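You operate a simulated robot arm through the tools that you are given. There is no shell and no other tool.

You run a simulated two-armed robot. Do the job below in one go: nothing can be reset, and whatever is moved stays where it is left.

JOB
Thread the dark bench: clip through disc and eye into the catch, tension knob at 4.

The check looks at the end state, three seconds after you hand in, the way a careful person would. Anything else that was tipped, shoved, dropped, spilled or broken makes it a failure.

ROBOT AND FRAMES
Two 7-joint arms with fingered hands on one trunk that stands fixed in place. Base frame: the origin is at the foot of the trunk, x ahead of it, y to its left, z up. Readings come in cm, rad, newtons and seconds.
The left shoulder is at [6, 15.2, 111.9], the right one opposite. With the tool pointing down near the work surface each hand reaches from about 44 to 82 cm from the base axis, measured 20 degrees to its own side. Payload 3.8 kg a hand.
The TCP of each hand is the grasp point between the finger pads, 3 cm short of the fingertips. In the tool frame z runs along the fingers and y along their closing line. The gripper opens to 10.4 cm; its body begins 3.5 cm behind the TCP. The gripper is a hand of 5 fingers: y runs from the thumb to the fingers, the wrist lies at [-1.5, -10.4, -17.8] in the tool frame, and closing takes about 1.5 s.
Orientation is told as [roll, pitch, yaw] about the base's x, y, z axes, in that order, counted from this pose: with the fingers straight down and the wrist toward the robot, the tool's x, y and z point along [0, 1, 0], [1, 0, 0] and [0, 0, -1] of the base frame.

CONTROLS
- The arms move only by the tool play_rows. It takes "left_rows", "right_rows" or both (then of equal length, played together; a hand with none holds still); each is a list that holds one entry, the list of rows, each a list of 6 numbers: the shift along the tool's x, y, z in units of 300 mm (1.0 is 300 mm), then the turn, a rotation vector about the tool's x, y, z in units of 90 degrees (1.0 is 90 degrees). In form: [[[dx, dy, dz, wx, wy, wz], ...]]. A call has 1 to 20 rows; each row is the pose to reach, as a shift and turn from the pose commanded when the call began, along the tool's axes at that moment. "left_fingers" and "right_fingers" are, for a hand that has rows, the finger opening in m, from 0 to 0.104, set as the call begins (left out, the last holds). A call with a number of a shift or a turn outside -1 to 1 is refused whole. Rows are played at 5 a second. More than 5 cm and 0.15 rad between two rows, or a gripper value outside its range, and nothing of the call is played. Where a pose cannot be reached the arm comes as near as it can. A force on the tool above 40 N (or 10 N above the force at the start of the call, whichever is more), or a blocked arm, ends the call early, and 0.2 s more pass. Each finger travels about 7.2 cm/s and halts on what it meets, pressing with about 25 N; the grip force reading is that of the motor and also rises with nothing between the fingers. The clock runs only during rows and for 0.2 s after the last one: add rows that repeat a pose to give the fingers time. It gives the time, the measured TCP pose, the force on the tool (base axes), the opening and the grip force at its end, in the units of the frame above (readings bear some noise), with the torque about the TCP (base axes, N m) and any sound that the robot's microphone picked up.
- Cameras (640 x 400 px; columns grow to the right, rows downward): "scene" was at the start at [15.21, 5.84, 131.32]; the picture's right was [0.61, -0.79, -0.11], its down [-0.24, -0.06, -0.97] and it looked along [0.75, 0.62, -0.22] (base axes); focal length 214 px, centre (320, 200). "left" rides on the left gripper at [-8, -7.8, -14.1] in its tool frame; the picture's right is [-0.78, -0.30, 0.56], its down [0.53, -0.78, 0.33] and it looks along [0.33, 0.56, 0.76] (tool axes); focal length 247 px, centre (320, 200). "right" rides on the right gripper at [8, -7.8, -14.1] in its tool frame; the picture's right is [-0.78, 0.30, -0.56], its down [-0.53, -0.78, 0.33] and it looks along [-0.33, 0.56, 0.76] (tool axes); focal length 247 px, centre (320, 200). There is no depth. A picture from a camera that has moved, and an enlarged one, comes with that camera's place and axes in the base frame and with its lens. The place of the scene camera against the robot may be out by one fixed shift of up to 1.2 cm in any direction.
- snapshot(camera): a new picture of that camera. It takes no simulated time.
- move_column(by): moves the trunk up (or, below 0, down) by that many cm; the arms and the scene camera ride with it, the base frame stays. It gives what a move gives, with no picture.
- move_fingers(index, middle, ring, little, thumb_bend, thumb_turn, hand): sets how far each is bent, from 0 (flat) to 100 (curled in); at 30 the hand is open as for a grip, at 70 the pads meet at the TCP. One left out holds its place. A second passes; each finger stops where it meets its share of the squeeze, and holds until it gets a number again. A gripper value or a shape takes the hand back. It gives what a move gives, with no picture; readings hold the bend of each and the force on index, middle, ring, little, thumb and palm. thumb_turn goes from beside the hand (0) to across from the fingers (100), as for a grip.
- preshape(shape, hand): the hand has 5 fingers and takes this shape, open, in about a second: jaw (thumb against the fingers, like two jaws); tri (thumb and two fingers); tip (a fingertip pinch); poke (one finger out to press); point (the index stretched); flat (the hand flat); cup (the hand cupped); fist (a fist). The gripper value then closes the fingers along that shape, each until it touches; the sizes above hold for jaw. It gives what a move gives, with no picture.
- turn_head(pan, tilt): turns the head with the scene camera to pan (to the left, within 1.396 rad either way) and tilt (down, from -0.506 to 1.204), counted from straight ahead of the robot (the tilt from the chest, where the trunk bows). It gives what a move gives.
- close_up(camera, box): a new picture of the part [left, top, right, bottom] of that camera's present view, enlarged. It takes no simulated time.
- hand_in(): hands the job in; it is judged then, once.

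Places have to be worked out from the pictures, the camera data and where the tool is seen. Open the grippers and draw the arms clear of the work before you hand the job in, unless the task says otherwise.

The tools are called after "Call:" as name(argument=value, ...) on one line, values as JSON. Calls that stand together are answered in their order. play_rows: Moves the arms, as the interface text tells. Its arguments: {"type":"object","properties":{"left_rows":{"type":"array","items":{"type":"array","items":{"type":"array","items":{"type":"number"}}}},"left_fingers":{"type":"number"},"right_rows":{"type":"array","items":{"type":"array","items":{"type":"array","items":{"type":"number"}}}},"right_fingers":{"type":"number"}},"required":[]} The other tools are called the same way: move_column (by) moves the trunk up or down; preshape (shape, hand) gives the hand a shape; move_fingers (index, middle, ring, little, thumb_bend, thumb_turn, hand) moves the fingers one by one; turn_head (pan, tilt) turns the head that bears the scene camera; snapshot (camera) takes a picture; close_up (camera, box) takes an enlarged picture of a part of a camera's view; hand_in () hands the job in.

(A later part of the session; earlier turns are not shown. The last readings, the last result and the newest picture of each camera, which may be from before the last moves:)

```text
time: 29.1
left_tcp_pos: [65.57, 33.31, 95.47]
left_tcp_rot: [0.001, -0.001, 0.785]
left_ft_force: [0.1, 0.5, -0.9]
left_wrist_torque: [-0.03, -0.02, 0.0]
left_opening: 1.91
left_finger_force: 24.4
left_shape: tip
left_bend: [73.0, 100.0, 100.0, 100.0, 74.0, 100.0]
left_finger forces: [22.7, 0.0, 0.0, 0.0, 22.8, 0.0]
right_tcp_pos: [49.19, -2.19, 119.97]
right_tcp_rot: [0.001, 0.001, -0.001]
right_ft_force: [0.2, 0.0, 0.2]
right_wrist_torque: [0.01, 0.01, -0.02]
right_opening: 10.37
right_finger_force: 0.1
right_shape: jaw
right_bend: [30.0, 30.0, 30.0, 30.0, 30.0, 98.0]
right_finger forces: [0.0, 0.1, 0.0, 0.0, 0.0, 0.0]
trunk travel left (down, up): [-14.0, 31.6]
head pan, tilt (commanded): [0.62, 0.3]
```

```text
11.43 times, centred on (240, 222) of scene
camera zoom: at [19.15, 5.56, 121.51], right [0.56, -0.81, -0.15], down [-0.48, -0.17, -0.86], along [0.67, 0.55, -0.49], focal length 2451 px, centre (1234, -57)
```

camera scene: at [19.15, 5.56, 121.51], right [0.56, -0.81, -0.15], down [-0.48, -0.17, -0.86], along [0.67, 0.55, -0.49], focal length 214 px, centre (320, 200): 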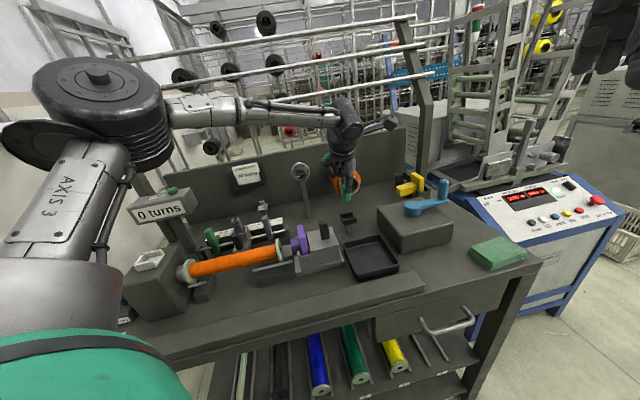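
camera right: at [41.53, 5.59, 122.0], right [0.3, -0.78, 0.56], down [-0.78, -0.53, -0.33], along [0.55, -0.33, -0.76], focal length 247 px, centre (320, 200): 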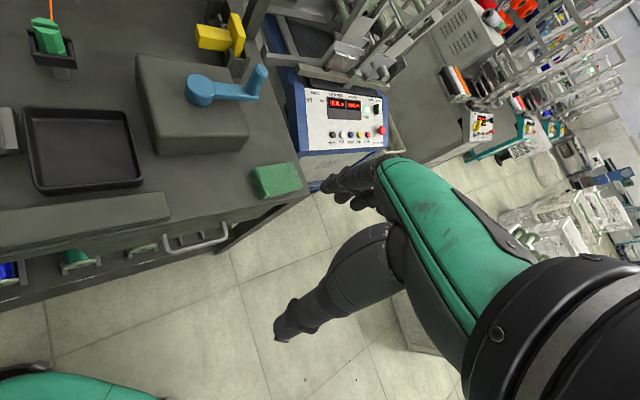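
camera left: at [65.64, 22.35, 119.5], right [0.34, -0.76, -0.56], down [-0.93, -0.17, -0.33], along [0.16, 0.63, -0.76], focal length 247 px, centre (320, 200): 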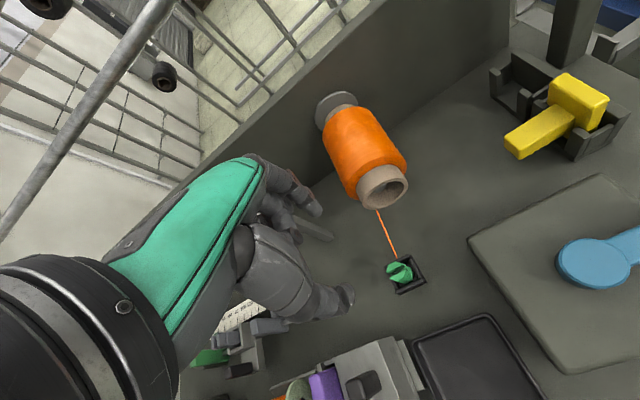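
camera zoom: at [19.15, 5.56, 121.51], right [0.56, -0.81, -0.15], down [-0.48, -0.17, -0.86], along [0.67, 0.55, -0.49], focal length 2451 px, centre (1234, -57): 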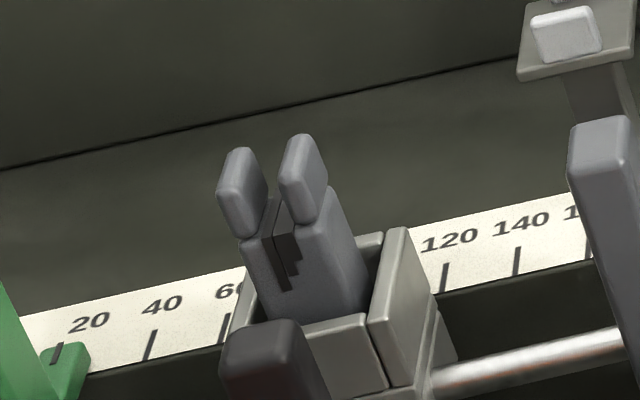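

The clip has a base ring, a neck about 2.1 cm wide, a middle ring and slotted jaws. Before routing I want to be certain where the catch is, so I inspect every fixture once more at high zoom.

Call:
close_up(camera="scene", box=[280, 215, 350, 275])

Call:
close_up(camera="scene", box=[385, 165, 435, 200])

Call:
close_up(camera="scene", box=[195, 215, 275, 265])

Call:
close_up(camera="scene", box=[120, 235, 220, 310])

Call:
close_up(camera="left", box=[180, 300, 420, 400])

Call:
close_up(camera="left", box=[480, 40, 640, 200])

```text
6.67 times, centred on (315, 245) of scene
camera zoom: at [19.15, 5.56, 121.51], right [0.56, -0.81, -0.15], down [-0.48, -0.17, -0.86], along [0.67, 0.55, -0.49], focal length 1430 px, centre (353, -100)
```

zoom: 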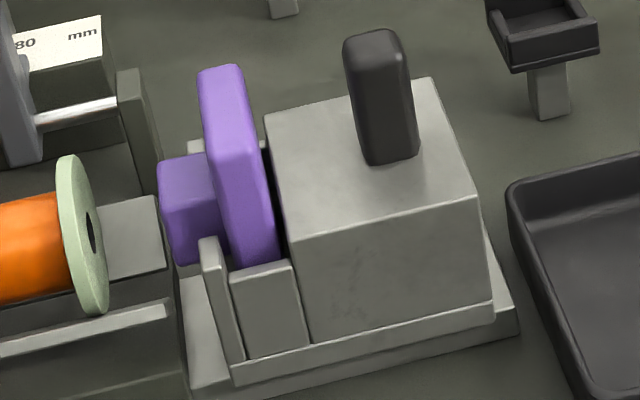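

```text
11.43 times, centred on (410, 182) of scene
camera zoom: at [19.15, 5.56, 121.51], right [0.56, -0.81, -0.15], down [-0.48, -0.17, -0.86], along [0.67, 0.55, -0.49], focal length 2451 px, centre (-709, 400)
```

zoom: 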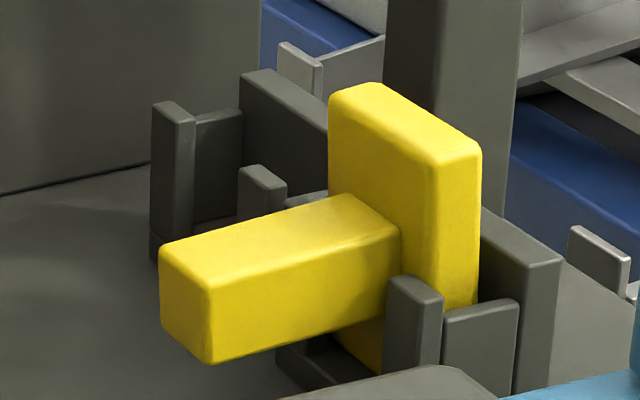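

```text
8.00 times, centred on (235, 240) of scene
camera zoom: at [19.15, 5.56, 121.51], right [0.56, -0.81, -0.15], down [-0.48, -0.17, -0.86], along [0.67, 0.55, -0.49], focal length 1716 px, centre (1000, -120)
```

zoom: 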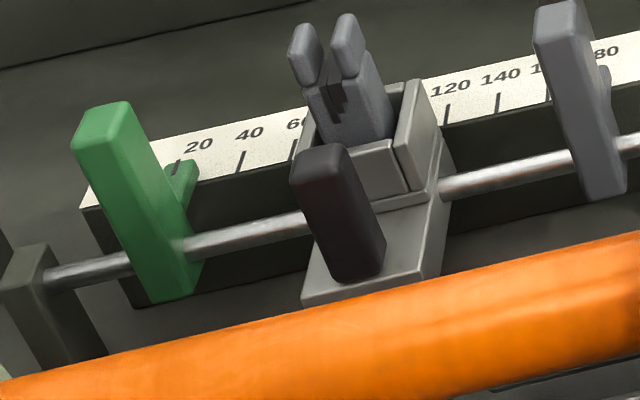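

```text
5.33 times, centred on (170, 272) of scene
camera zoom: at [19.15, 5.56, 121.51], right [0.56, -0.81, -0.15], down [-0.48, -0.17, -0.86], along [0.67, 0.55, -0.49], focal length 1144 px, centre (1120, -187)
```

zoom: 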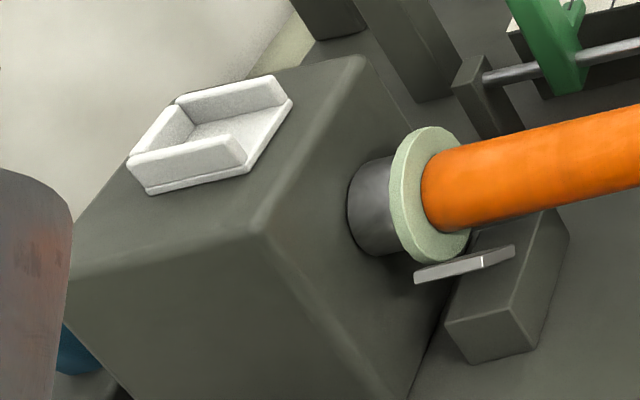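

```text
2.67 times, centred on (300, 350) of left
camera zoom: at [65.88, 21.94, 109.46], right [0.34, -0.76, -0.56], down [-0.93, -0.17, -0.33], along [0.16, 0.63, -0.76], focal length 659 px, centre (373, -200)
```

zoom: 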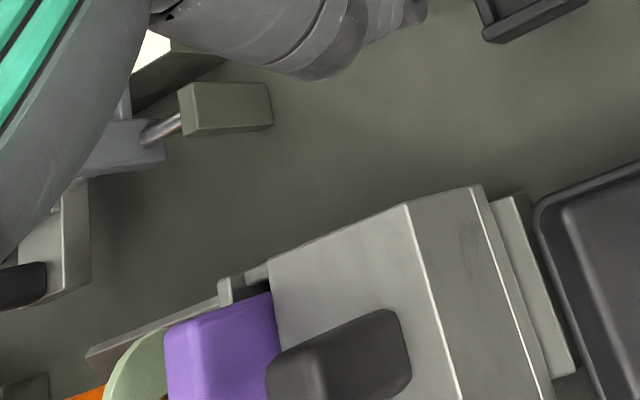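

```text
2.50 times, centred on (560, 120) of left
camera zoom: at [65.88, 21.94, 109.46], right [0.34, -0.76, -0.56], down [-0.93, -0.17, -0.33], along [0.16, 0.63, -0.76], focal length 617 px, centre (-280, 400)
```

zoom: 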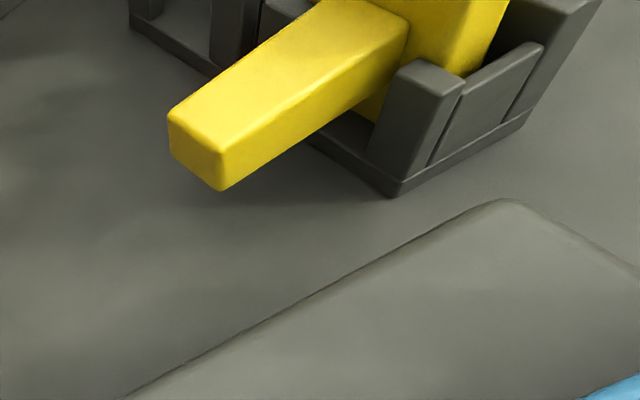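

All fixtures considered, the forked piece in the carriage is the only catch-like part and it lies on the thread line after the eye. Wrist-camera-only triangulation confirms the disc gap: V 81.3–84.3 cm (bench depth), centre at U≈10.6, shelf z≈97.8. I raise the clip to TCP z≈105 first.

Call:
play_rows(left_rows=[[[0, 0, -0.06, 0, 0, 0], [0, 0, -0.12, 0, 0, 0], [0, 0, -0.18, 0, 0, 0], [0, 0, -0.24, 0, 0, 0], [0, 0, -0.3, 0, 0, 0], [0, 0, -0.32, 0, 0, 0], [0, 0, -0.32, 0, 0, 0]]])

```text
time: 30.7
left_tcp_pos: [65.58, 33.31, 105.05]
left_tcp_rot: [-0.002, -0.003, 0.784]
left_ft_force: [-0.2, 0.2, -0.1]
left_wrist_torque: [0.0, -0.02, 0.01]
left_opening: 1.92
left_finger_force: 24.6
left_shape: tip
left_bend: [73.0, 100.0, 100.0, 100.0, 74.0, 100.0]
left_finger forces: [22.7, 0.1, 0.1, 0.1, 22.7, 0.0]
right_tcp_pos: [49.37, -2.37, 119.83]
right_tcp_rot: [0.001, 0.003, 0.0]
right_ft_force: [-0.7, 0.0, 0.7]
right_wrist_torque: [-0.03, -0.01, 0.0]
right_opening: 10.36
right_finger_force: 0.0
right_shape: jaw
right_bend: [30.0, 30.0, 30.0, 30.0, 30.0, 98.0]
right_finger forces: [0.0, 0.0, 0.0, 0.0, 0.0, 0.0]
trunk travel left (down, up): [-14.0, 31.6]
head pan, tilt (commanded): [0.62, 0.3]
```

Reached z=105 cleanly. I now move to just right of the disc, U≈16, V≈83.2, keeping z=105, which clears the spool (top ≈96.5) and the dial (top ≈100.6).

Call:
play_rows(left_rows=[[[0.025, 0.0545, 0, 0, 0, 0], [0.05, 0.109, 0, 0, 0, 0], [0.075, 0.163, 0, 0, 0, 0], [0.1, 0.218, 0, 0, 0, 0], [0.125, 0.272, 0, 0, 0, 0], [0.15, 0.327, 0, 0, 0, 0], [0.175, 0.381, 0, 0, 0, 0], [0.2, 0.436, 0, 0, 0, 0], [0.2, 0.436, 0, 0, 0, 0]]])

Call:
snapshot(camera="left")

Call:
snapshot(camera="scene")

```text
time: 32.7
left_tcp_pos: [70.77, 47.06, 105.21]
left_tcp_rot: [0.0, -0.002, 0.785]
left_ft_force: [0.3, -0.1, -0.6]
left_wrist_torque: [0.03, -0.01, -0.02]
left_opening: 1.89
left_finger_force: 25.2
left_shape: tip
left_bend: [73.0, 100.0, 100.0, 100.0, 74.0, 100.0]
left_finger forces: [22.7, 0.1, 0.0, 0.0, 22.6, 0.1]
right_tcp_pos: [49.23, -2.25, 119.94]
right_tcp_rot: [-0.001, 0.002, -0.001]
right_ft_force: [0.5, -0.4, 0.0]
right_wrist_torque: [-0.01, -0.02, -0.01]
right_opening: 10.37
right_finger_force: 0.0
right_shape: jaw
right_bend: [30.0, 30.0, 30.0, 30.0, 30.0, 98.0]
right_finger forces: [0.0, 0.0, 0.0, 0.0, 0.0, 0.1]
trunk travel left (down, up): [-14.0, 31.6]
head pan, tilt (commanded): [0.62, 0.3]
```

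```text
taken
camera left: at [70.89, 35.72, 119.23], right [0.34, -0.76, -0.56], down [-0.93, -0.17, -0.33], along [0.16, 0.63, -0.76], focal length 247 px, centre (320, 200)
```

left: 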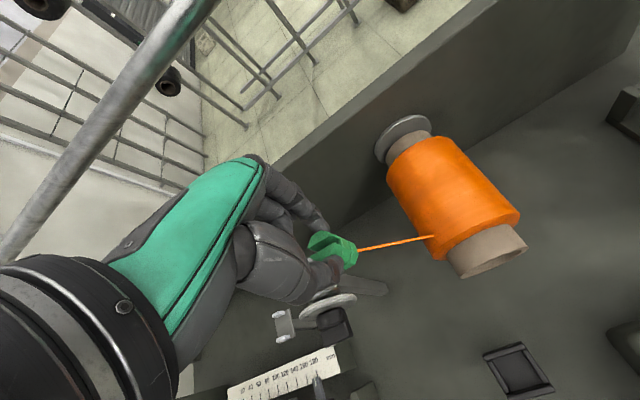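

```text
taken
camera scene: at [19.11, 5.54, 121.52], right [0.56, -0.81, -0.15], down [-0.48, -0.17, -0.86], along [0.68, 0.55, -0.49], focal length 214 px, centre (320, 200)
```

scene: 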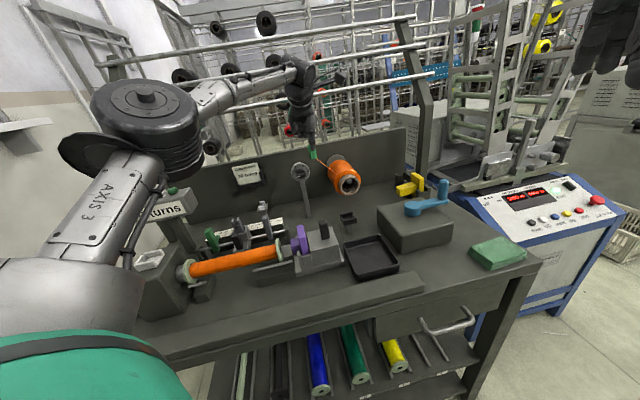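

Reached U≈16, V≈83.4 with no reach problem, and this view shows the disc and the eye beyond it. I zoom to fix their positions with the wrist camera.

Call:
close_up(camera="left", box=[260, 230, 400, 345])

Call:
close_up(camera="left", box=[260, 300, 308, 350])

Call:
close_up(camera="left", box=[230, 340, 350, 400])

Call:
close_up(camera="scene", box=[270, 130, 360, 200])

```text
3.48 times, centred on (330, 288) of left
camera zoom: at [70.89, 35.72, 119.23], right [0.34, -0.76, -0.56], down [-0.93, -0.17, -0.33], along [0.16, 0.63, -0.76], focal length 859 px, centre (285, -104)
```

zoom: 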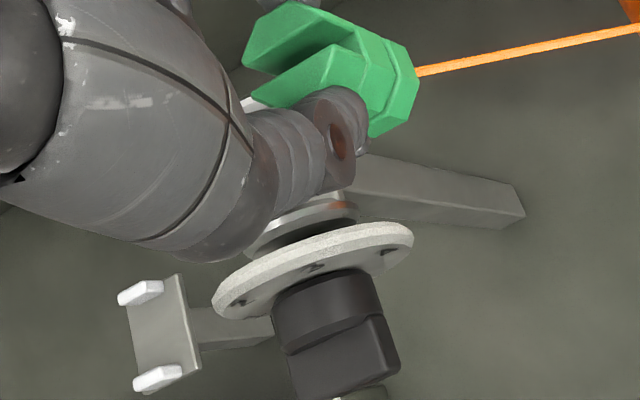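

```text
8.00 times, centred on (284, 325) of left
camera zoom: at [70.89, 35.72, 119.23], right [0.34, -0.76, -0.56], down [-0.93, -0.17, -0.33], along [0.16, 0.63, -0.76], focal length 1976 px, centre (608, -800)
```

zoom: 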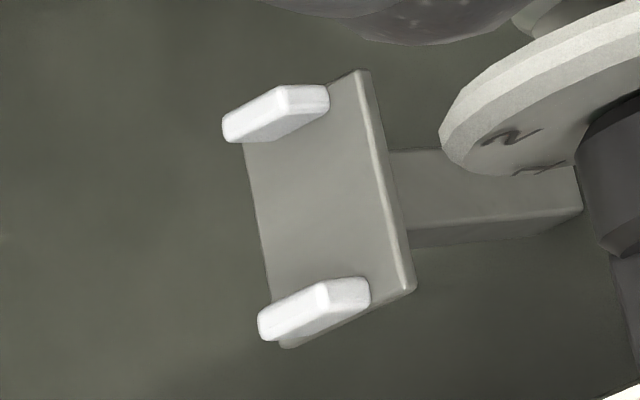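

```text
5.33 times, centred on (290, 370) of left
camera zoom: at [70.89, 35.72, 119.23], right [0.34, -0.76, -0.56], down [-0.93, -0.17, -0.33], along [0.16, 0.63, -0.76], focal length 1317 px, centre (480, -707)
```

zoom: 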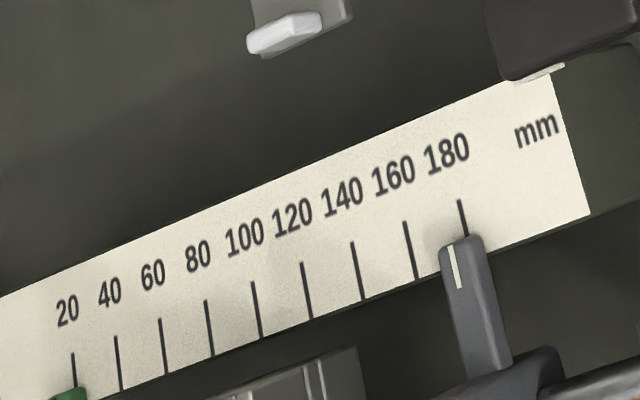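

```text
5.71 times, centred on (315, 165) of scene
camera zoom: at [19.11, 5.54, 121.52], right [0.56, -0.81, -0.15], down [-0.48, -0.17, -0.86], along [0.68, 0.55, -0.49], focal length 1226 px, centre (349, 400)
```

zoom: 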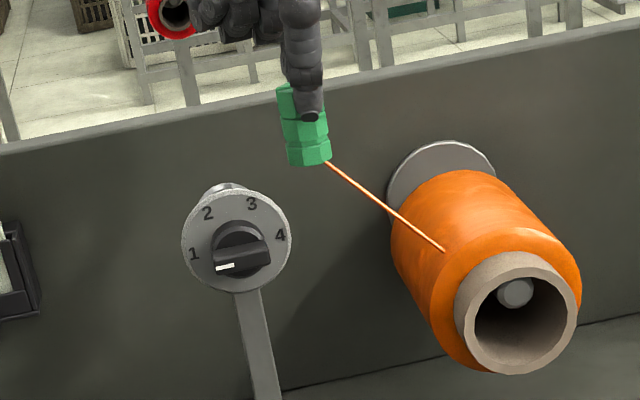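

The wrist views confirm the eye at [56.7, 61.1, 87.0] (U≈-3.9, V≈83.3) with posts about 3 cm apart, and the thread now runs from the spool's left side (V≈83) to the clip's neck. I now carry the clip leftward over the disc gap from U=16 to U=5 at z≈105, clip bottom passing ~0.8 cm above the rear flange.

Call:
play_rows(left_rows=[[[0.04, -0.008, 0, 0, 0, 0], [0.09, -0.01, 0, 0, 0, 0], [0.14, -0.01, 0, 0, 0, 0], [0.19, -0.01, 0, 0, 0, 0], [0.24, -0.01, 0, 0, 0, 0], [0.29, -0.01, 0, 0, 0, 0], [0.34, -0.01, 0, 0, 0, 0], [0.367, -0.01, 0, 0, 0, 0], [0.367, -0.01, 0, 0, 0, 0]]])

Call:
close_up(camera="left", box=[280, 180, 480, 340])

Call:
close_up(camera="scene", box=[250, 130, 370, 205])

```text
time: 34.7
left_tcp_pos: [62.77, 54.43, 104.86]
left_tcp_rot: [0.002, -0.002, 0.783]
left_ft_force: [-0.2, -0.3, -1.1]
left_wrist_torque: [0.0, 0.0, 0.05]
left_opening: 1.92
left_finger_force: 25.2
left_shape: tip
left_bend: [73.0, 100.0, 100.0, 100.0, 74.0, 100.0]
left_finger forces: [22.5, 0.0, 0.0, 0.0, 22.6, 0.0]
right_tcp_pos: [49.23, -2.31, 119.88]
right_tcp_rot: [0.0, 0.002, 0.001]
right_ft_force: [0.1, -0.1, 0.2]
right_wrist_torque: [0.0, -0.02, -0.02]
right_opening: 10.38
right_finger_force: 0.0
right_shape: jaw
right_bend: [30.0, 30.0, 30.0, 30.0, 30.0, 98.0]
right_finger forces: [0.0, 0.1, 0.0, 0.1, 0.0, 0.0]
trunk travel left (down, up): [-14.0, 31.6]
head pan, tilt (commanded): [0.62, 0.3]
```

```text
2.50 times, centred on (380, 260) of left
camera zoom: at [62.97, 43.12, 118.99], right [0.34, -0.76, -0.56], down [-0.93, -0.17, -0.33], along [0.16, 0.63, -0.76], focal length 617 px, centre (170, 50)
```

zoom: 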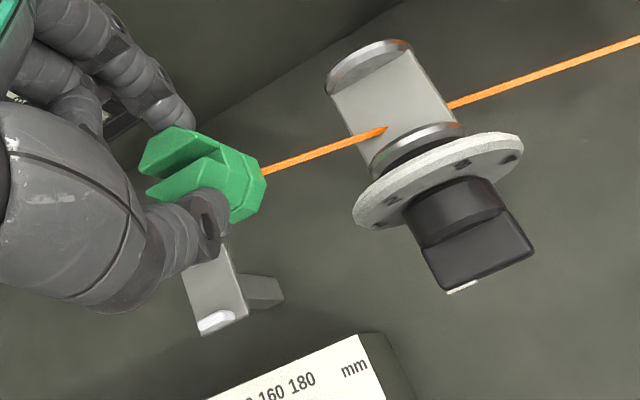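

```text
5.33 times, centred on (310, 168) of scene
camera zoom: at [19.14, 5.55, 121.51], right [0.56, -0.81, -0.15], down [-0.48, -0.17, -0.86], along [0.67, 0.55, -0.49], focal length 1144 px, centre (373, 373)
```

zoom: 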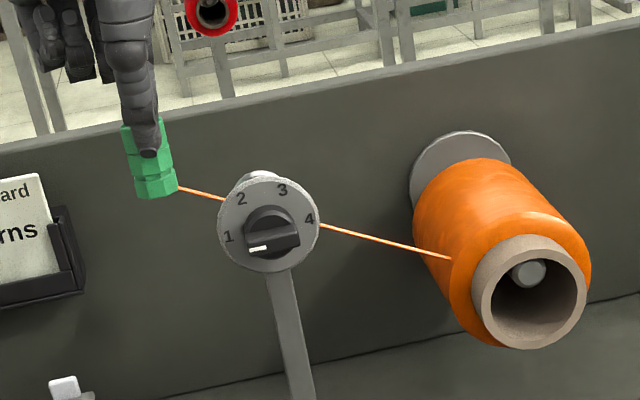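

The thread now runs between the two flanges of the disc, over (slightly into) the shelf. I check whether the thread is actually held by the disc: I move the clip on to U≈2 and lower it about 5 cm, then look for a bend in the thread at the shelf.

Call:
play_rows(left_rows=[[[0.03, 0, 0.02, 0, 0, 0], [0.06, 0, 0.05, 0, 0, 0], [0.09, 0, 0.08, 0, 0, 0], [0.1, 0, 0.12, 0, 0, 0], [0.1, 0, 0.16, 0, 0, 0], [0.1, 0, 0.16, 0, 0, 0]]])

Call:
close_up(camera="left", box=[280, 140, 480, 300])

Call:
close_up(camera="scene", box=[250, 140, 370, 215])

```text
time: 36.1
left_tcp_pos: [60.56, 56.35, 100.04]
left_tcp_rot: [0.001, -0.002, 0.784]
left_ft_force: [-0.2, -0.5, -0.2]
left_wrist_torque: [-0.01, 0.02, 0.06]
left_opening: 1.92
left_finger_force: 25.1
left_shape: tip
left_bend: [73.0, 100.0, 100.0, 100.0, 74.0, 100.0]
left_finger forces: [22.6, 0.1, 0.0, 0.0, 22.5, 0.1]
right_tcp_pos: [49.27, -2.26, 120.0]
right_tcp_rot: [0.001, -0.001, -0.001]
right_ft_force: [-0.2, -1.3, -0.7]
right_wrist_torque: [0.02, -0.01, -0.02]
right_opening: 10.38
right_finger_force: 0.0
right_shape: jaw
right_bend: [30.0, 30.0, 30.0, 30.0, 30.0, 98.0]
right_finger forces: [0.0, 0.1, 0.0, 0.0, 0.1, 0.1]
trunk travel left (down, up): [-14.0, 31.6]
head pan, tilt (commanded): [0.62, 0.3]
```

```text
2.50 times, centred on (380, 220) of left
camera zoom: at [60.69, 45.11, 114.21], right [0.34, -0.76, -0.56], down [-0.93, -0.17, -0.33], along [0.16, 0.63, -0.76], focal length 617 px, centre (170, 150)
```

zoom: 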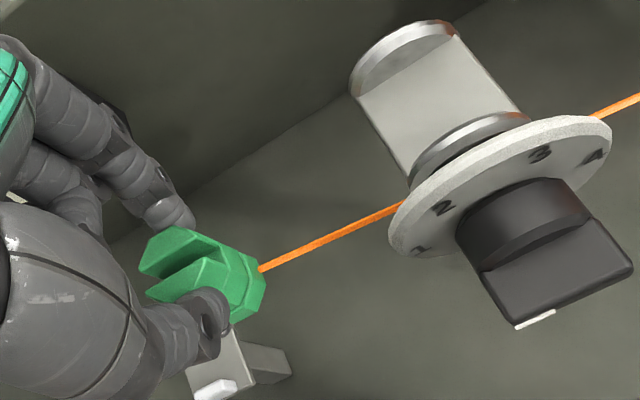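

```text
5.33 times, centred on (310, 178) of scene
camera zoom: at [19.12, 5.56, 121.51], right [0.56, -0.81, -0.15], down [-0.48, -0.17, -0.86], along [0.68, 0.55, -0.49], focal length 1144 px, centre (373, 320)
```

zoom: 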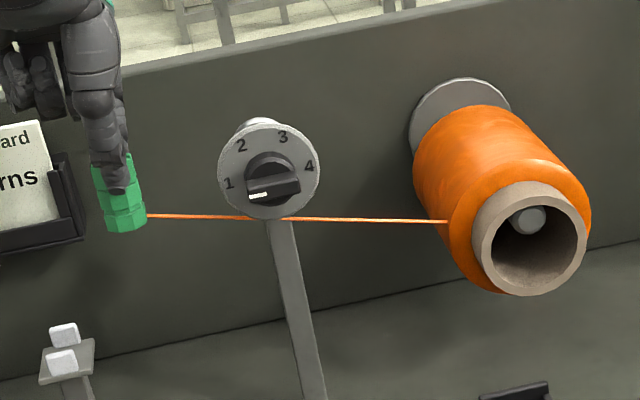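

The thread is drawn straight under the shelf, so the disc did not take it: the clip itself has to go down through the gap (2.9 cm wide, clip about 2.4 cm). I raise, go back to the right of the disc, and turn the hand to yaw 0, so the thumb sits diagonally behind the dial plate, letting the clip pass low over the shelf.

Call:
play_rows(left_rows=[[[0, 0, -0.07, 0, 0, 0], [0, 0, -0.14, 0, 0, 0], [0, 0, -0.2, 0, 0, 0], [-0.055, 0.001, -0.2, 0, 0, 0.06], [-0.11, 0.002, -0.2, 0, 0, 0.12], [-0.165, 0.003, -0.2, 0, 0, 0.18], [-0.22, 0.005, -0.2, 0, 0, 0.24], [-0.275, 0.006, -0.2, 0, 0, 0.3], [-0.33, 0.007, -0.2, 0, 0, 0.36], [-0.385, 0.008, -0.2, 0, 0, 0.42], [-0.42, 0.009, -0.2, 0, 0, 0.47], [-0.445, 0.009, -0.2, 0, 0, 0.5], [-0.445, 0.009, -0.2, 0, 0, 0.5]]])

Call:
snapshot(camera="left")

Call:
close_up(camera="scene", box=[260, 120, 370, 205])

```text
time: 38.9
left_tcp_pos: [70.12, 47.26, 106.34]
left_tcp_rot: [0.002, 0.0, -0.002]
left_ft_force: [-0.1, -0.1, 0.0]
left_wrist_torque: [0.0, -0.01, -0.03]
left_opening: 1.91
left_finger_force: 24.7
left_shape: tip
left_bend: [73.0, 100.0, 100.0, 100.0, 74.0, 100.0]
left_finger forces: [22.5, 0.1, 0.0, 0.0, 22.5, 0.0]
right_tcp_pos: [49.18, -2.25, 119.78]
right_tcp_rot: [0.001, 0.001, 0.001]
right_ft_force: [0.9, -0.8, -0.3]
right_wrist_torque: [-0.02, 0.0, 0.03]
right_opening: 10.35
right_finger_force: 0.1
right_shape: jaw
right_bend: [30.0, 30.0, 30.0, 30.0, 30.0, 98.0]
right_finger forces: [0.1, 0.0, 0.0, 0.1, 0.1, 0.0]
trunk travel left (down, up): [-14.0, 31.6]
head pan, tilt (commanded): [0.62, 0.3]
```

```text
taken
camera left: at [62.35, 39.17, 120.31], right [-0.3, -0.78, -0.56], down [-0.78, 0.54, -0.33], along [0.56, 0.33, -0.76], focal length 247 px, centre (320, 200)
```

left: 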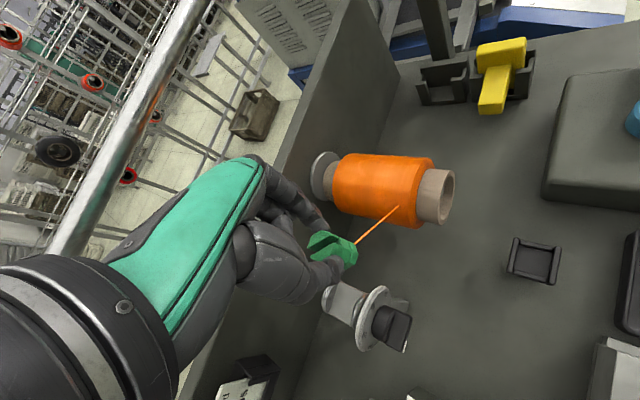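

```text
4.71 times, centred on (315, 162) of scene
camera zoom: at [19.12, 5.57, 121.51], right [0.56, -0.81, -0.15], down [-0.48, -0.17, -0.86], along [0.68, 0.55, -0.49], focal length 1009 px, centre (344, 376)
```

zoom: 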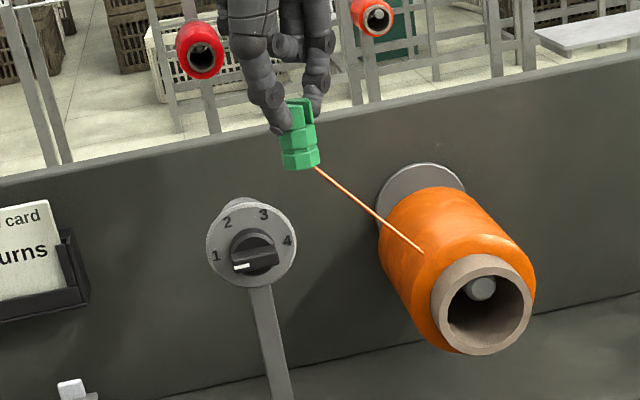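

At yaw 0 the wrist camera sees both the clip and the disc gap well. I zoom in to line the clip up with the gap.

Call:
close_up(camera="left", box=[290, 215, 430, 355])

Call:
close_up(camera="left", box=[310, 275, 390, 355])

Call:
close_up(camera="scene", box=[300, 130, 340, 160])

```text
2.86 times, centred on (360, 285) of left
camera zoom: at [62.35, 39.17, 120.31], right [-0.3, -0.78, -0.56], down [-0.78, 0.54, -0.33], along [0.56, 0.33, -0.76], focal length 706 px, centre (206, -43)
```

zoom: 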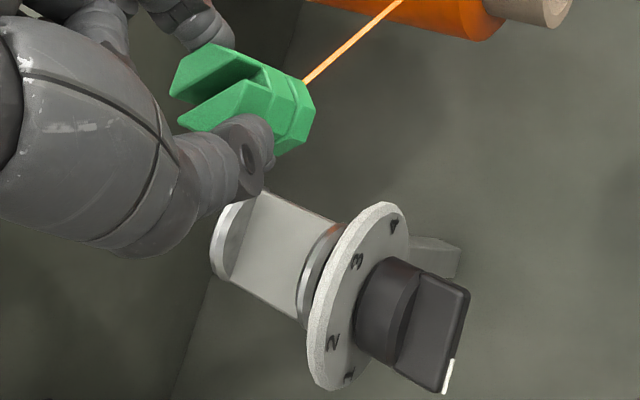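

```text
5.00 times, centred on (350, 315) of left
camera zoom: at [62.35, 39.17, 120.31], right [-0.3, -0.78, -0.56], down [-0.78, 0.54, -0.33], along [0.56, 0.33, -0.76], focal length 1235 px, centre (170, -375)
```

zoom: 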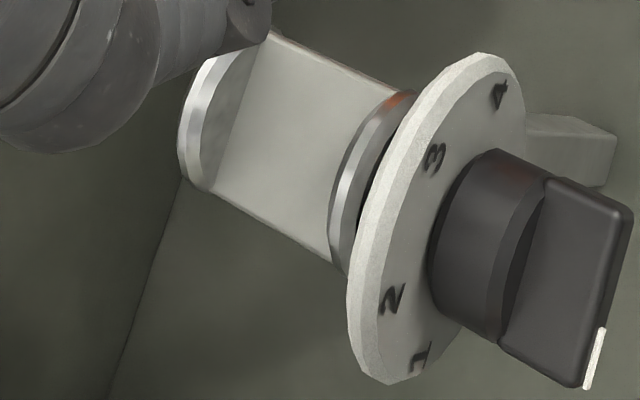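

```text
13.33 times, centred on (320, 145) of scene
camera zoom: at [19.12, 5.57, 121.51], right [0.56, -0.81, -0.15], down [-0.48, -0.17, -0.86], along [0.68, 0.55, -0.49], focal length 2860 px, centre (320, 933)
```

zoom: 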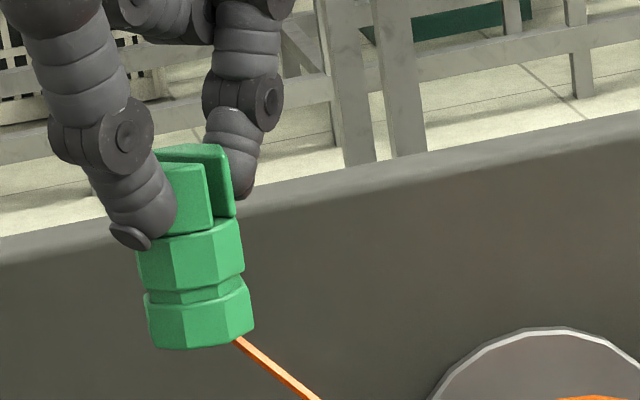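

I zoom on the held clip from the wrist camera to match its corners with the head view and so calibrate exactly where the clip is relative to the TCP.

Call:
close_up(camera="left", box=[308, 225, 372, 275])

Call:
close_up(camera="scene", box=[306, 138, 330, 158])

```text
8.00 times, centred on (340, 250) of left
camera zoom: at [62.35, 39.17, 120.31], right [-0.3, -0.78, -0.56], down [-0.78, 0.54, -0.33], along [0.56, 0.33, -0.76], focal length 1976 px, centre (160, -200)
```

zoom: 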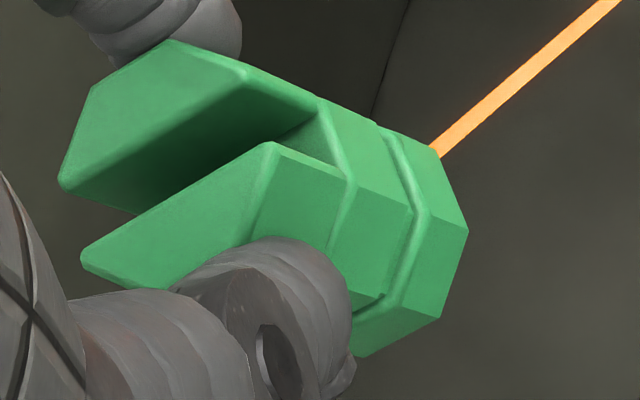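

```text
16.00 times, centred on (318, 148) of scene
camera zoom: at [19.12, 5.57, 121.51], right [0.56, -0.81, -0.15], down [-0.48, -0.17, -0.86], along [0.68, 0.55, -0.49], focal length 3432 px, centre (352, 1032)
```

zoom: 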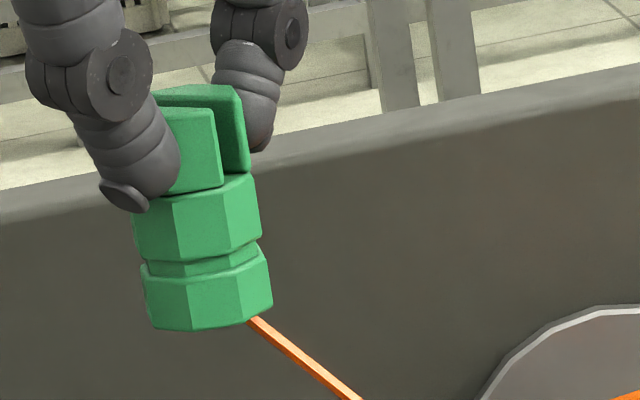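

Both cameras now agree: clip bottom centre is TCP + (-0.15, -0.17, -5.09), base 2.36 cm across flats. The gap is V 81.96–84.83 (centre 83.4), shelf z≈97.25, flange tops ≈98.9. I align the clip to V=83.4 at U≈15.3 and descend so its bottom is ~0.35 cm above shelf level.

Call:
play_rows(left_rows=[[[0.011, 0.011, 0.02, 0, 0, 0], [0.011, 0.011, 0.05, 0, 0, 0], [0.011, 0.011, 0.08, 0, 0, 0], [0.011, 0.011, 0.11, 0, 0, 0], [0.011, 0.011, 0.121, 0, 0, 0], [0.011, 0.011, 0.121, 0, 0, 0]]])

Call:
close_up(camera="left", box=[290, 215, 430, 355])

Call:
close_up(camera="scene", box=[290, 145, 338, 185])

```text
time: 40.3
left_tcp_pos: [70.4, 47.55, 102.58]
left_tcp_rot: [0.001, 0.001, -0.002]
left_ft_force: [-0.5, 0.4, -0.5]
left_wrist_torque: [-0.02, 0.04, 0.04]
left_opening: 1.91
left_finger_force: 25.1
left_shape: tip
left_bend: [73.0, 100.0, 100.0, 100.0, 74.0, 100.0]
left_finger forces: [22.4, 0.0, 0.0, 0.0, 22.5, 0.0]
right_tcp_pos: [49.17, -2.27, 119.97]
right_tcp_rot: [0.0, 0.002, 0.0]
right_ft_force: [-0.2, -0.6, -0.8]
right_wrist_torque: [0.03, 0.01, 0.02]
right_opening: 10.37
right_finger_force: 0.0
right_shape: jaw
right_bend: [30.0, 30.0, 30.0, 30.0, 30.0, 98.0]
right_finger forces: [0.1, 0.0, 0.0, 0.0, 0.0, 0.1]
trunk travel left (down, up): [-14.0, 31.6]
head pan, tilt (commanded): [0.62, 0.3]
```

```text
2.86 times, centred on (360, 285) of left
camera zoom: at [62.69, 39.42, 116.66], right [-0.3, -0.78, -0.56], down [-0.78, 0.54, -0.33], along [0.56, 0.33, -0.76], focal length 706 px, centre (206, -43)
```

zoom: 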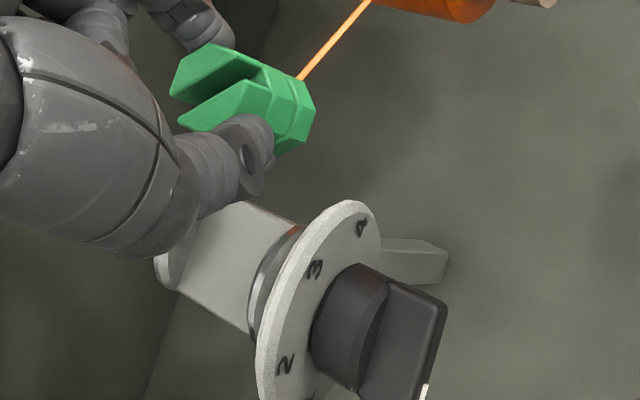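

```text
10.00 times, centred on (314, 165) of scene
camera zoom: at [19.14, 5.56, 121.51], right [0.56, -0.81, -0.15], down [-0.48, -0.17, -0.86], along [0.67, 0.55, -0.49], focal length 2145 px, centre (380, 550)
```

zoom: 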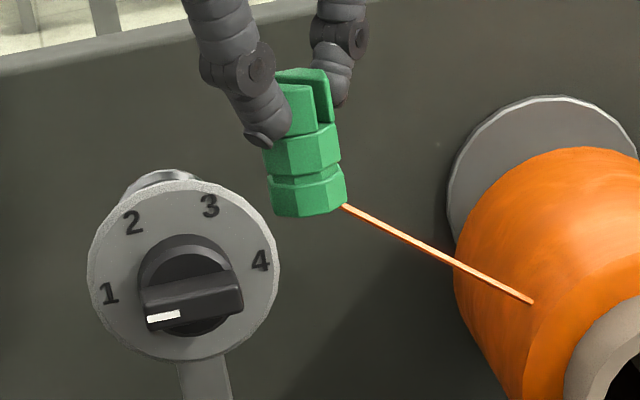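

TCP is at U=15.3, V=83.55 (clip at V≈83.3), bottom just above shelf level. I raise 0.15 cm for margin and slide left slowly 4.5 cm along the bench, so the clip enters the gap, then check.

Call:
play_rows(left_rows=[[[0.012, -0.0117, -0.006, 0, 0, 0], [0.027, -0.0262, -0.006, 0, 0, 0], [0.042, -0.041, -0.006, 0, 0, 0], [0.057, -0.0555, -0.006, 0, 0, 0], [0.072, -0.07, -0.006, 0, 0, 0], [0.087, -0.085, -0.006, 0, 0, 0], [0.1, -0.098, -0.006, 0, 0, 0], [0.107, -0.105, -0.006, 0, 0, 0], [0.107, -0.105, -0.006, 0, 0, 0]]])

Call:
close_up(camera="left", box=[290, 215, 430, 355])

Call:
close_up(camera="scene", box=[282, 145, 330, 185])

```text
time: 42.3
left_tcp_pos: [67.31, 50.72, 102.7]
left_tcp_rot: [0.001, -0.002, -0.003]
left_ft_force: [3.0, -1.3, 2.5]
left_wrist_torque: [-0.01, -0.19, -0.01]
left_opening: 1.92
left_finger_force: 25.5
left_shape: tip
left_bend: [73.0, 100.0, 100.0, 100.0, 74.0, 100.0]
left_finger forces: [25.9, 0.0, 0.1, 0.0, 22.8, 0.0]
right_tcp_pos: [49.28, -2.39, 119.92]
right_tcp_rot: [0.002, 0.002, -0.001]
right_ft_force: [0.3, -0.1, -1.1]
right_wrist_torque: [-0.01, 0.02, -0.02]
right_opening: 10.36
right_finger_force: 0.0
right_shape: jaw
right_bend: [30.0, 30.0, 30.0, 30.0, 30.0, 98.0]
right_finger forces: [0.0, 0.1, 0.0, 0.1, 0.1, 0.0]
trunk travel left (down, up): [-14.0, 31.6]
head pan, tilt (commanded): [0.62, 0.3]
```

```text
2.86 times, centred on (360, 285) of left
camera zoom: at [59.58, 42.61, 116.87], right [-0.3, -0.77, -0.56], down [-0.78, 0.54, -0.33], along [0.56, 0.33, -0.76], focal length 706 px, centre (206, -43)
```

zoom: 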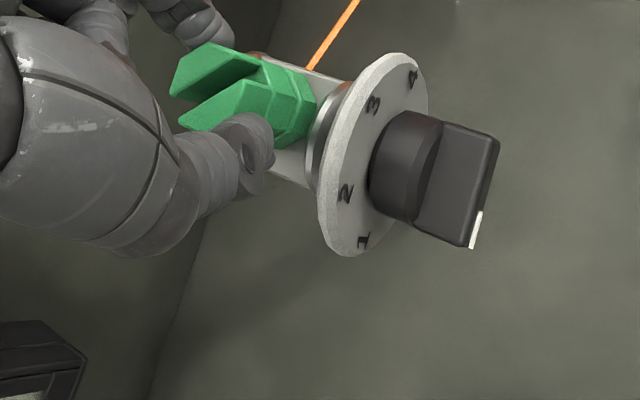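

```text
10.00 times, centred on (306, 165) of scene
camera zoom: at [19.15, 5.51, 121.51], right [0.56, -0.81, -0.15], down [-0.48, -0.17, -0.86], along [0.67, 0.55, -0.49], focal length 2145 px, centre (460, 550)
```

zoom: 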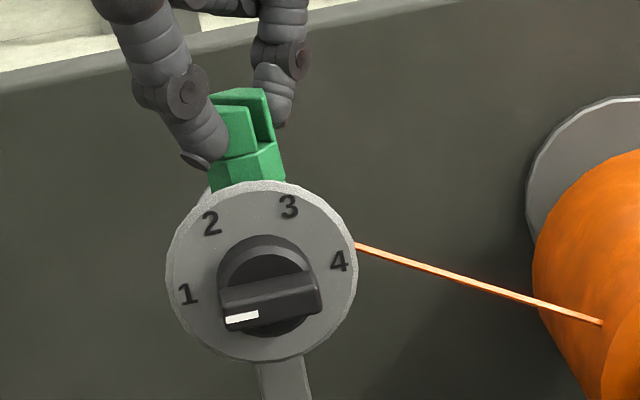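

The clip is inside the disc gap (U≈10.9); a light contact of about 4 N shows on the tool, likely the bottom brushing the shelf. I rise 0.2 cm and continue left 5.5 cm.

Call:
play_rows(left_rows=[[[0, 0, -0.007, 0, 0, 0], [0.012, -0.0117, -0.007, 0, 0, 0], [0.027, -0.0262, -0.007, 0, 0, 0], [0.042, -0.041, -0.007, 0, 0, 0], [0.057, -0.0555, -0.007, 0, 0, 0], [0.072, -0.07, -0.007, 0, 0, 0], [0.087, -0.085, -0.007, 0, 0, 0], [0.102, -0.1, -0.007, 0, 0, 0], [0.117, -0.114, -0.007, 0, 0, 0], [0.131, -0.128, -0.007, 0, 0, 0], [0.131, -0.128, -0.007, 0, 0, 0]]])

Call:
close_up(camera="left", box=[290, 175, 430, 315])

Call:
close_up(camera="scene", box=[270, 140, 360, 200])

```text
time: 44.7
left_tcp_pos: [63.67, 54.61, 103.01]
left_tcp_rot: [0.002, 0.001, -0.003]
left_ft_force: [-0.1, -0.6, -0.6]
left_wrist_torque: [0.03, 0.03, -0.02]
left_opening: 1.91
left_finger_force: 25.4
left_shape: tip
left_bend: [73.0, 100.0, 100.0, 100.0, 74.0, 100.0]
left_finger forces: [23.9, 0.0, 0.0, 0.0, 23.9, 0.0]
right_tcp_pos: [49.23, -2.34, 119.88]
right_tcp_rot: [0.001, 0.001, -0.001]
right_ft_force: [0.5, 0.4, -0.2]
right_wrist_torque: [-0.01, -0.01, -0.01]
right_opening: 10.39
right_finger_force: 0.0
right_shape: jaw
right_bend: [30.0, 30.0, 30.0, 30.0, 30.0, 98.0]
right_finger forces: [0.1, 0.0, 0.1, 0.0, 0.0, 0.0]
trunk travel left (down, up): [-14.0, 31.6]
head pan, tilt (commanded): [0.62, 0.3]
```

```text
2.86 times, centred on (360, 245) of left
camera zoom: at [55.86, 46.58, 117.11], right [-0.3, -0.77, -0.56], down [-0.78, 0.54, -0.33], along [0.56, 0.33, -0.76], focal length 706 px, centre (206, 71)
```

zoom: 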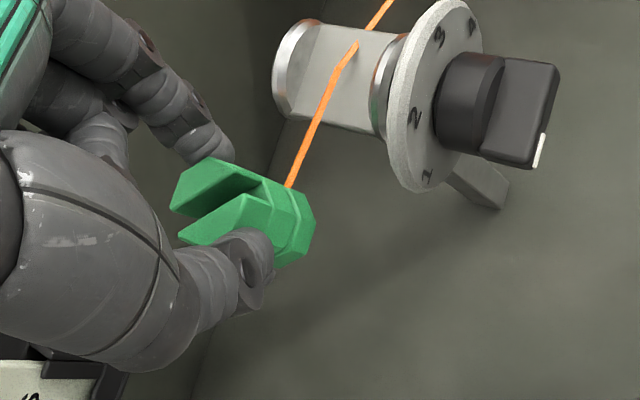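

```text
6.67 times, centred on (315, 170) of scene
camera zoom: at [19.14, 5.56, 121.51], right [0.56, -0.81, -0.15], down [-0.48, -0.17, -0.86], along [0.67, 0.55, -0.49], focal length 1430 px, centre (353, 400)
```

zoom: 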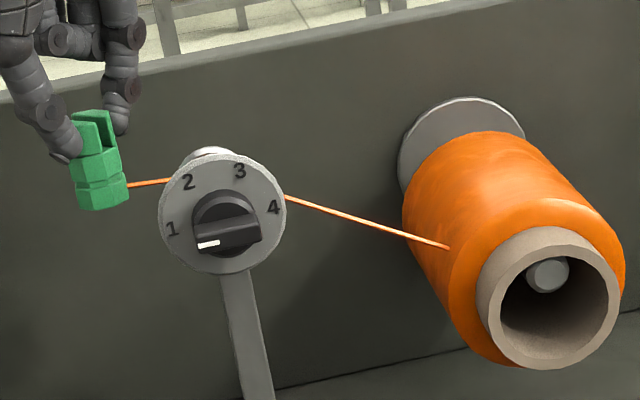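

The thread now bends over the shelf — the disc has taken it. Next is the eye, which must also be passed low. I look at the eye from this pose to measure it.

Call:
close_up(camera="left", box=[330, 320, 410, 400])

Call:
snapshot(camera="left")

```text
5.00 times, centred on (370, 360) of left
camera zoom: at [55.86, 46.58, 117.11], right [-0.3, -0.77, -0.56], down [-0.78, 0.54, -0.33], along [0.56, 0.33, -0.76], focal length 1235 px, centre (70, -600)
```

zoom: 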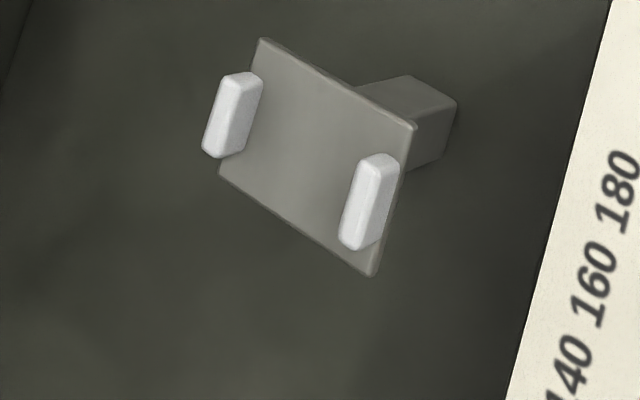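

```text
taken
camera left: at [55.86, 46.58, 117.11], right [-0.3, -0.77, -0.56], down [-0.78, 0.54, -0.33], along [0.56, 0.33, -0.76], focal length 247 px, centre (320, 200)
```

left: 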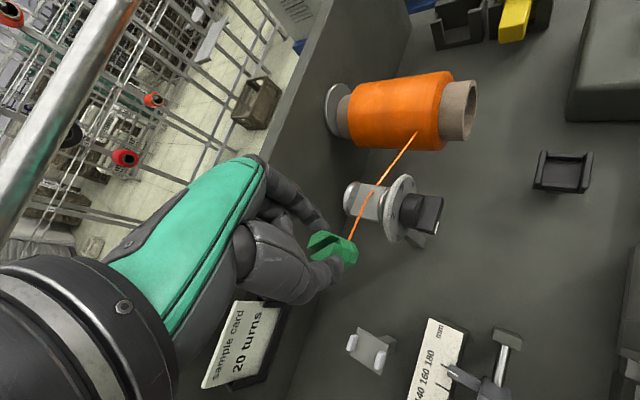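

The eye's platform centre is at [56.57, 61.0, 86.37] (U≈-3.96), post gap centre V≈83.2, gap ≈3.0 cm. I go to U=1.5, V=83.4 and descend so that the clip bottom is ~0.35 cm above the platform level.

Call:
play_rows(left_rows=[[[0.045, -0.0515, 0.02, 0, 0, 0], [0.09, -0.103, 0.06, 0, 0, 0], [0.09, -0.103, 0.12, 0, 0, 0], [0.09, -0.103, 0.18, 0, 0, 0], [0.09, -0.103, 0.24, 0, 0, 0], [0.09, -0.103, 0.3, 0, 0, 0], [0.09, -0.103, 0.35, 0, 0, 0], [0.09, -0.103, 0.373, 0, 0, 0], [0.09, -0.103, 0.373, 0, 0, 0]]])

Call:
close_up(camera="left", box=[290, 200, 430, 340])

Call:
close_up(camera="scene", box=[240, 150, 330, 220])

```text
time: 46.7
left_tcp_pos: [60.21, 57.53, 91.77]
left_tcp_rot: [0.002, 0.0, -0.001]
left_ft_force: [0.0, -0.2, 0.6]
left_wrist_torque: [-0.01, 0.01, -0.02]
left_opening: 1.92
left_finger_force: 25.3
left_shape: tip
left_bend: [73.0, 100.0, 100.0, 100.0, 74.0, 100.0]
left_finger forces: [23.9, 0.0, 0.0, 0.0, 23.9, 0.0]
right_tcp_pos: [49.18, -2.35, 119.92]
right_tcp_rot: [0.001, 0.001, -0.001]
right_ft_force: [0.2, 0.6, 0.3]
right_wrist_torque: [-0.01, -0.04, 0.0]
right_opening: 10.37
right_finger_force: 0.0
right_shape: jaw
right_bend: [30.0, 30.0, 30.0, 30.0, 30.0, 98.0]
right_finger forces: [0.0, 0.0, 0.1, 0.1, 0.0, 0.0]
trunk travel left (down, up): [-14.0, 31.6]
head pan, tilt (commanded): [0.62, 0.3]
```

```text
2.86 times, centred on (360, 270) of left
camera zoom: at [52.5, 49.39, 105.88], right [-0.3, -0.78, -0.56], down [-0.78, 0.54, -0.33], along [0.56, 0.33, -0.76], focal length 706 px, centre (206, 0)
```

zoom: 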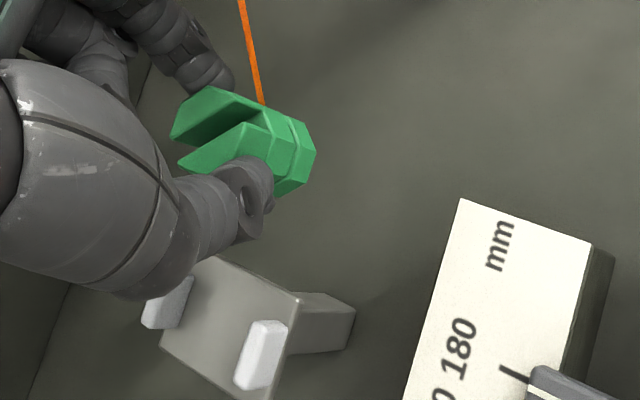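

```text
5.71 times, centred on (285, 185) of scene
camera zoom: at [19.13, 5.56, 121.51], right [0.56, -0.81, -0.15], down [-0.48, -0.17, -0.86], along [0.68, 0.55, -0.49], focal length 1226 px, centre (520, 286)
```

zoom: 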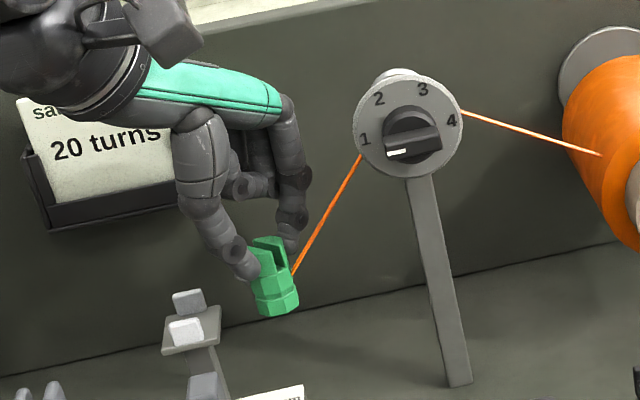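

The clip is at U≈1.1, V≈83.0, bottom ≈0.3 cm above platform level, and the thread clearly bends at the disc. I pass leftward 10 cm between the posts, shifting 0.1 cm back to stay centred.

Call:
play_rows(left_rows=[[[0.012, -0.007, 0, 0, 0, 0], [0.029, -0.024, 0, 0, 0, 0], [0.047, -0.042, 0, 0, 0, 0], [0.065, -0.059, 0, 0, 0, 0], [0.083, -0.077, 0, 0, 0, 0], [0.101, -0.094, 0, 0, 0, 0], [0.119, -0.112, 0, 0, 0, 0], [0.137, -0.13, 0, 0, 0, 0], [0.155, -0.147, 0, 0, 0, 0], [0.173, -0.165, 0, 0, 0, 0], [0.191, -0.182, 0, 0, 0, 0], [0.209, -0.2, 0, 0, 0, 0], [0.227, -0.217, 0, 0, 0, 0], [0.24, -0.231, 0, 0, 0, 0], [0.24, -0.231, 0, 0, 0, 0]]])

Call:
close_up(camera="left", box=[290, 180, 430, 320])

Call:
close_up(camera="scene", box=[210, 150, 320, 230])

```text
time: 49.9
left_tcp_pos: [53.47, 64.76, 91.78]
left_tcp_rot: [0.004, 0.0, -0.003]
left_ft_force: [0.4, 0.7, -0.4]
left_wrist_torque: [0.0, -0.03, 0.0]
left_opening: 1.9
left_finger_force: 25.4
left_shape: tip
left_bend: [73.0, 100.0, 100.0, 100.0, 74.0, 100.0]
left_finger forces: [23.9, 0.0, 0.0, 0.1, 23.9, 0.0]
right_tcp_pos: [49.14, -2.31, 120.04]
right_tcp_rot: [0.0, 0.001, 0.0]
right_ft_force: [-0.7, -0.7, 0.4]
right_wrist_torque: [0.03, 0.02, -0.02]
right_opening: 10.36
right_finger_force: 0.0
right_shape: jaw
right_bend: [30.0, 30.0, 30.0, 30.0, 30.0, 98.0]
right_finger forces: [0.0, 0.0, 0.0, 0.0, 0.0, 0.1]
trunk travel left (down, up): [-14.0, 31.6]
head pan, tilt (commanded): [0.62, 0.3]
```

```text
2.86 times, centred on (360, 250) of left
camera zoom: at [45.81, 56.63, 105.88], right [-0.3, -0.78, -0.56], down [-0.78, 0.54, -0.33], along [0.56, 0.33, -0.76], focal length 706 px, centre (206, 57)
```

zoom: 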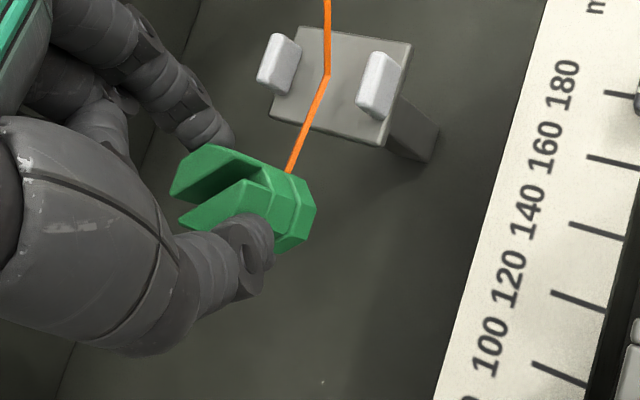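

```text
5.00 times, centred on (265, 190) of scene
camera zoom: at [19.13, 5.56, 121.51], right [0.56, -0.81, -0.15], down [-0.48, -0.17, -0.86], along [0.67, 0.55, -0.49], focal length 1072 px, centre (595, 250)
```

zoom: 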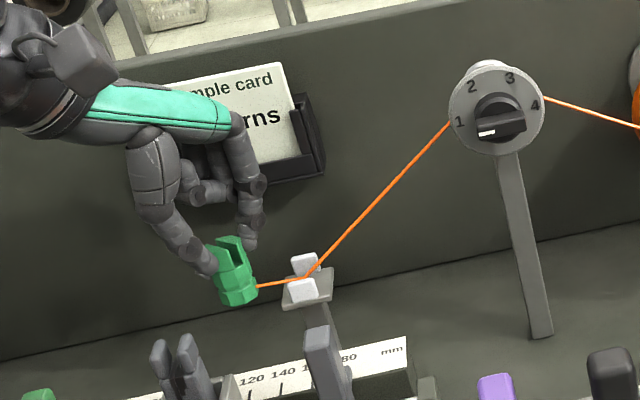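

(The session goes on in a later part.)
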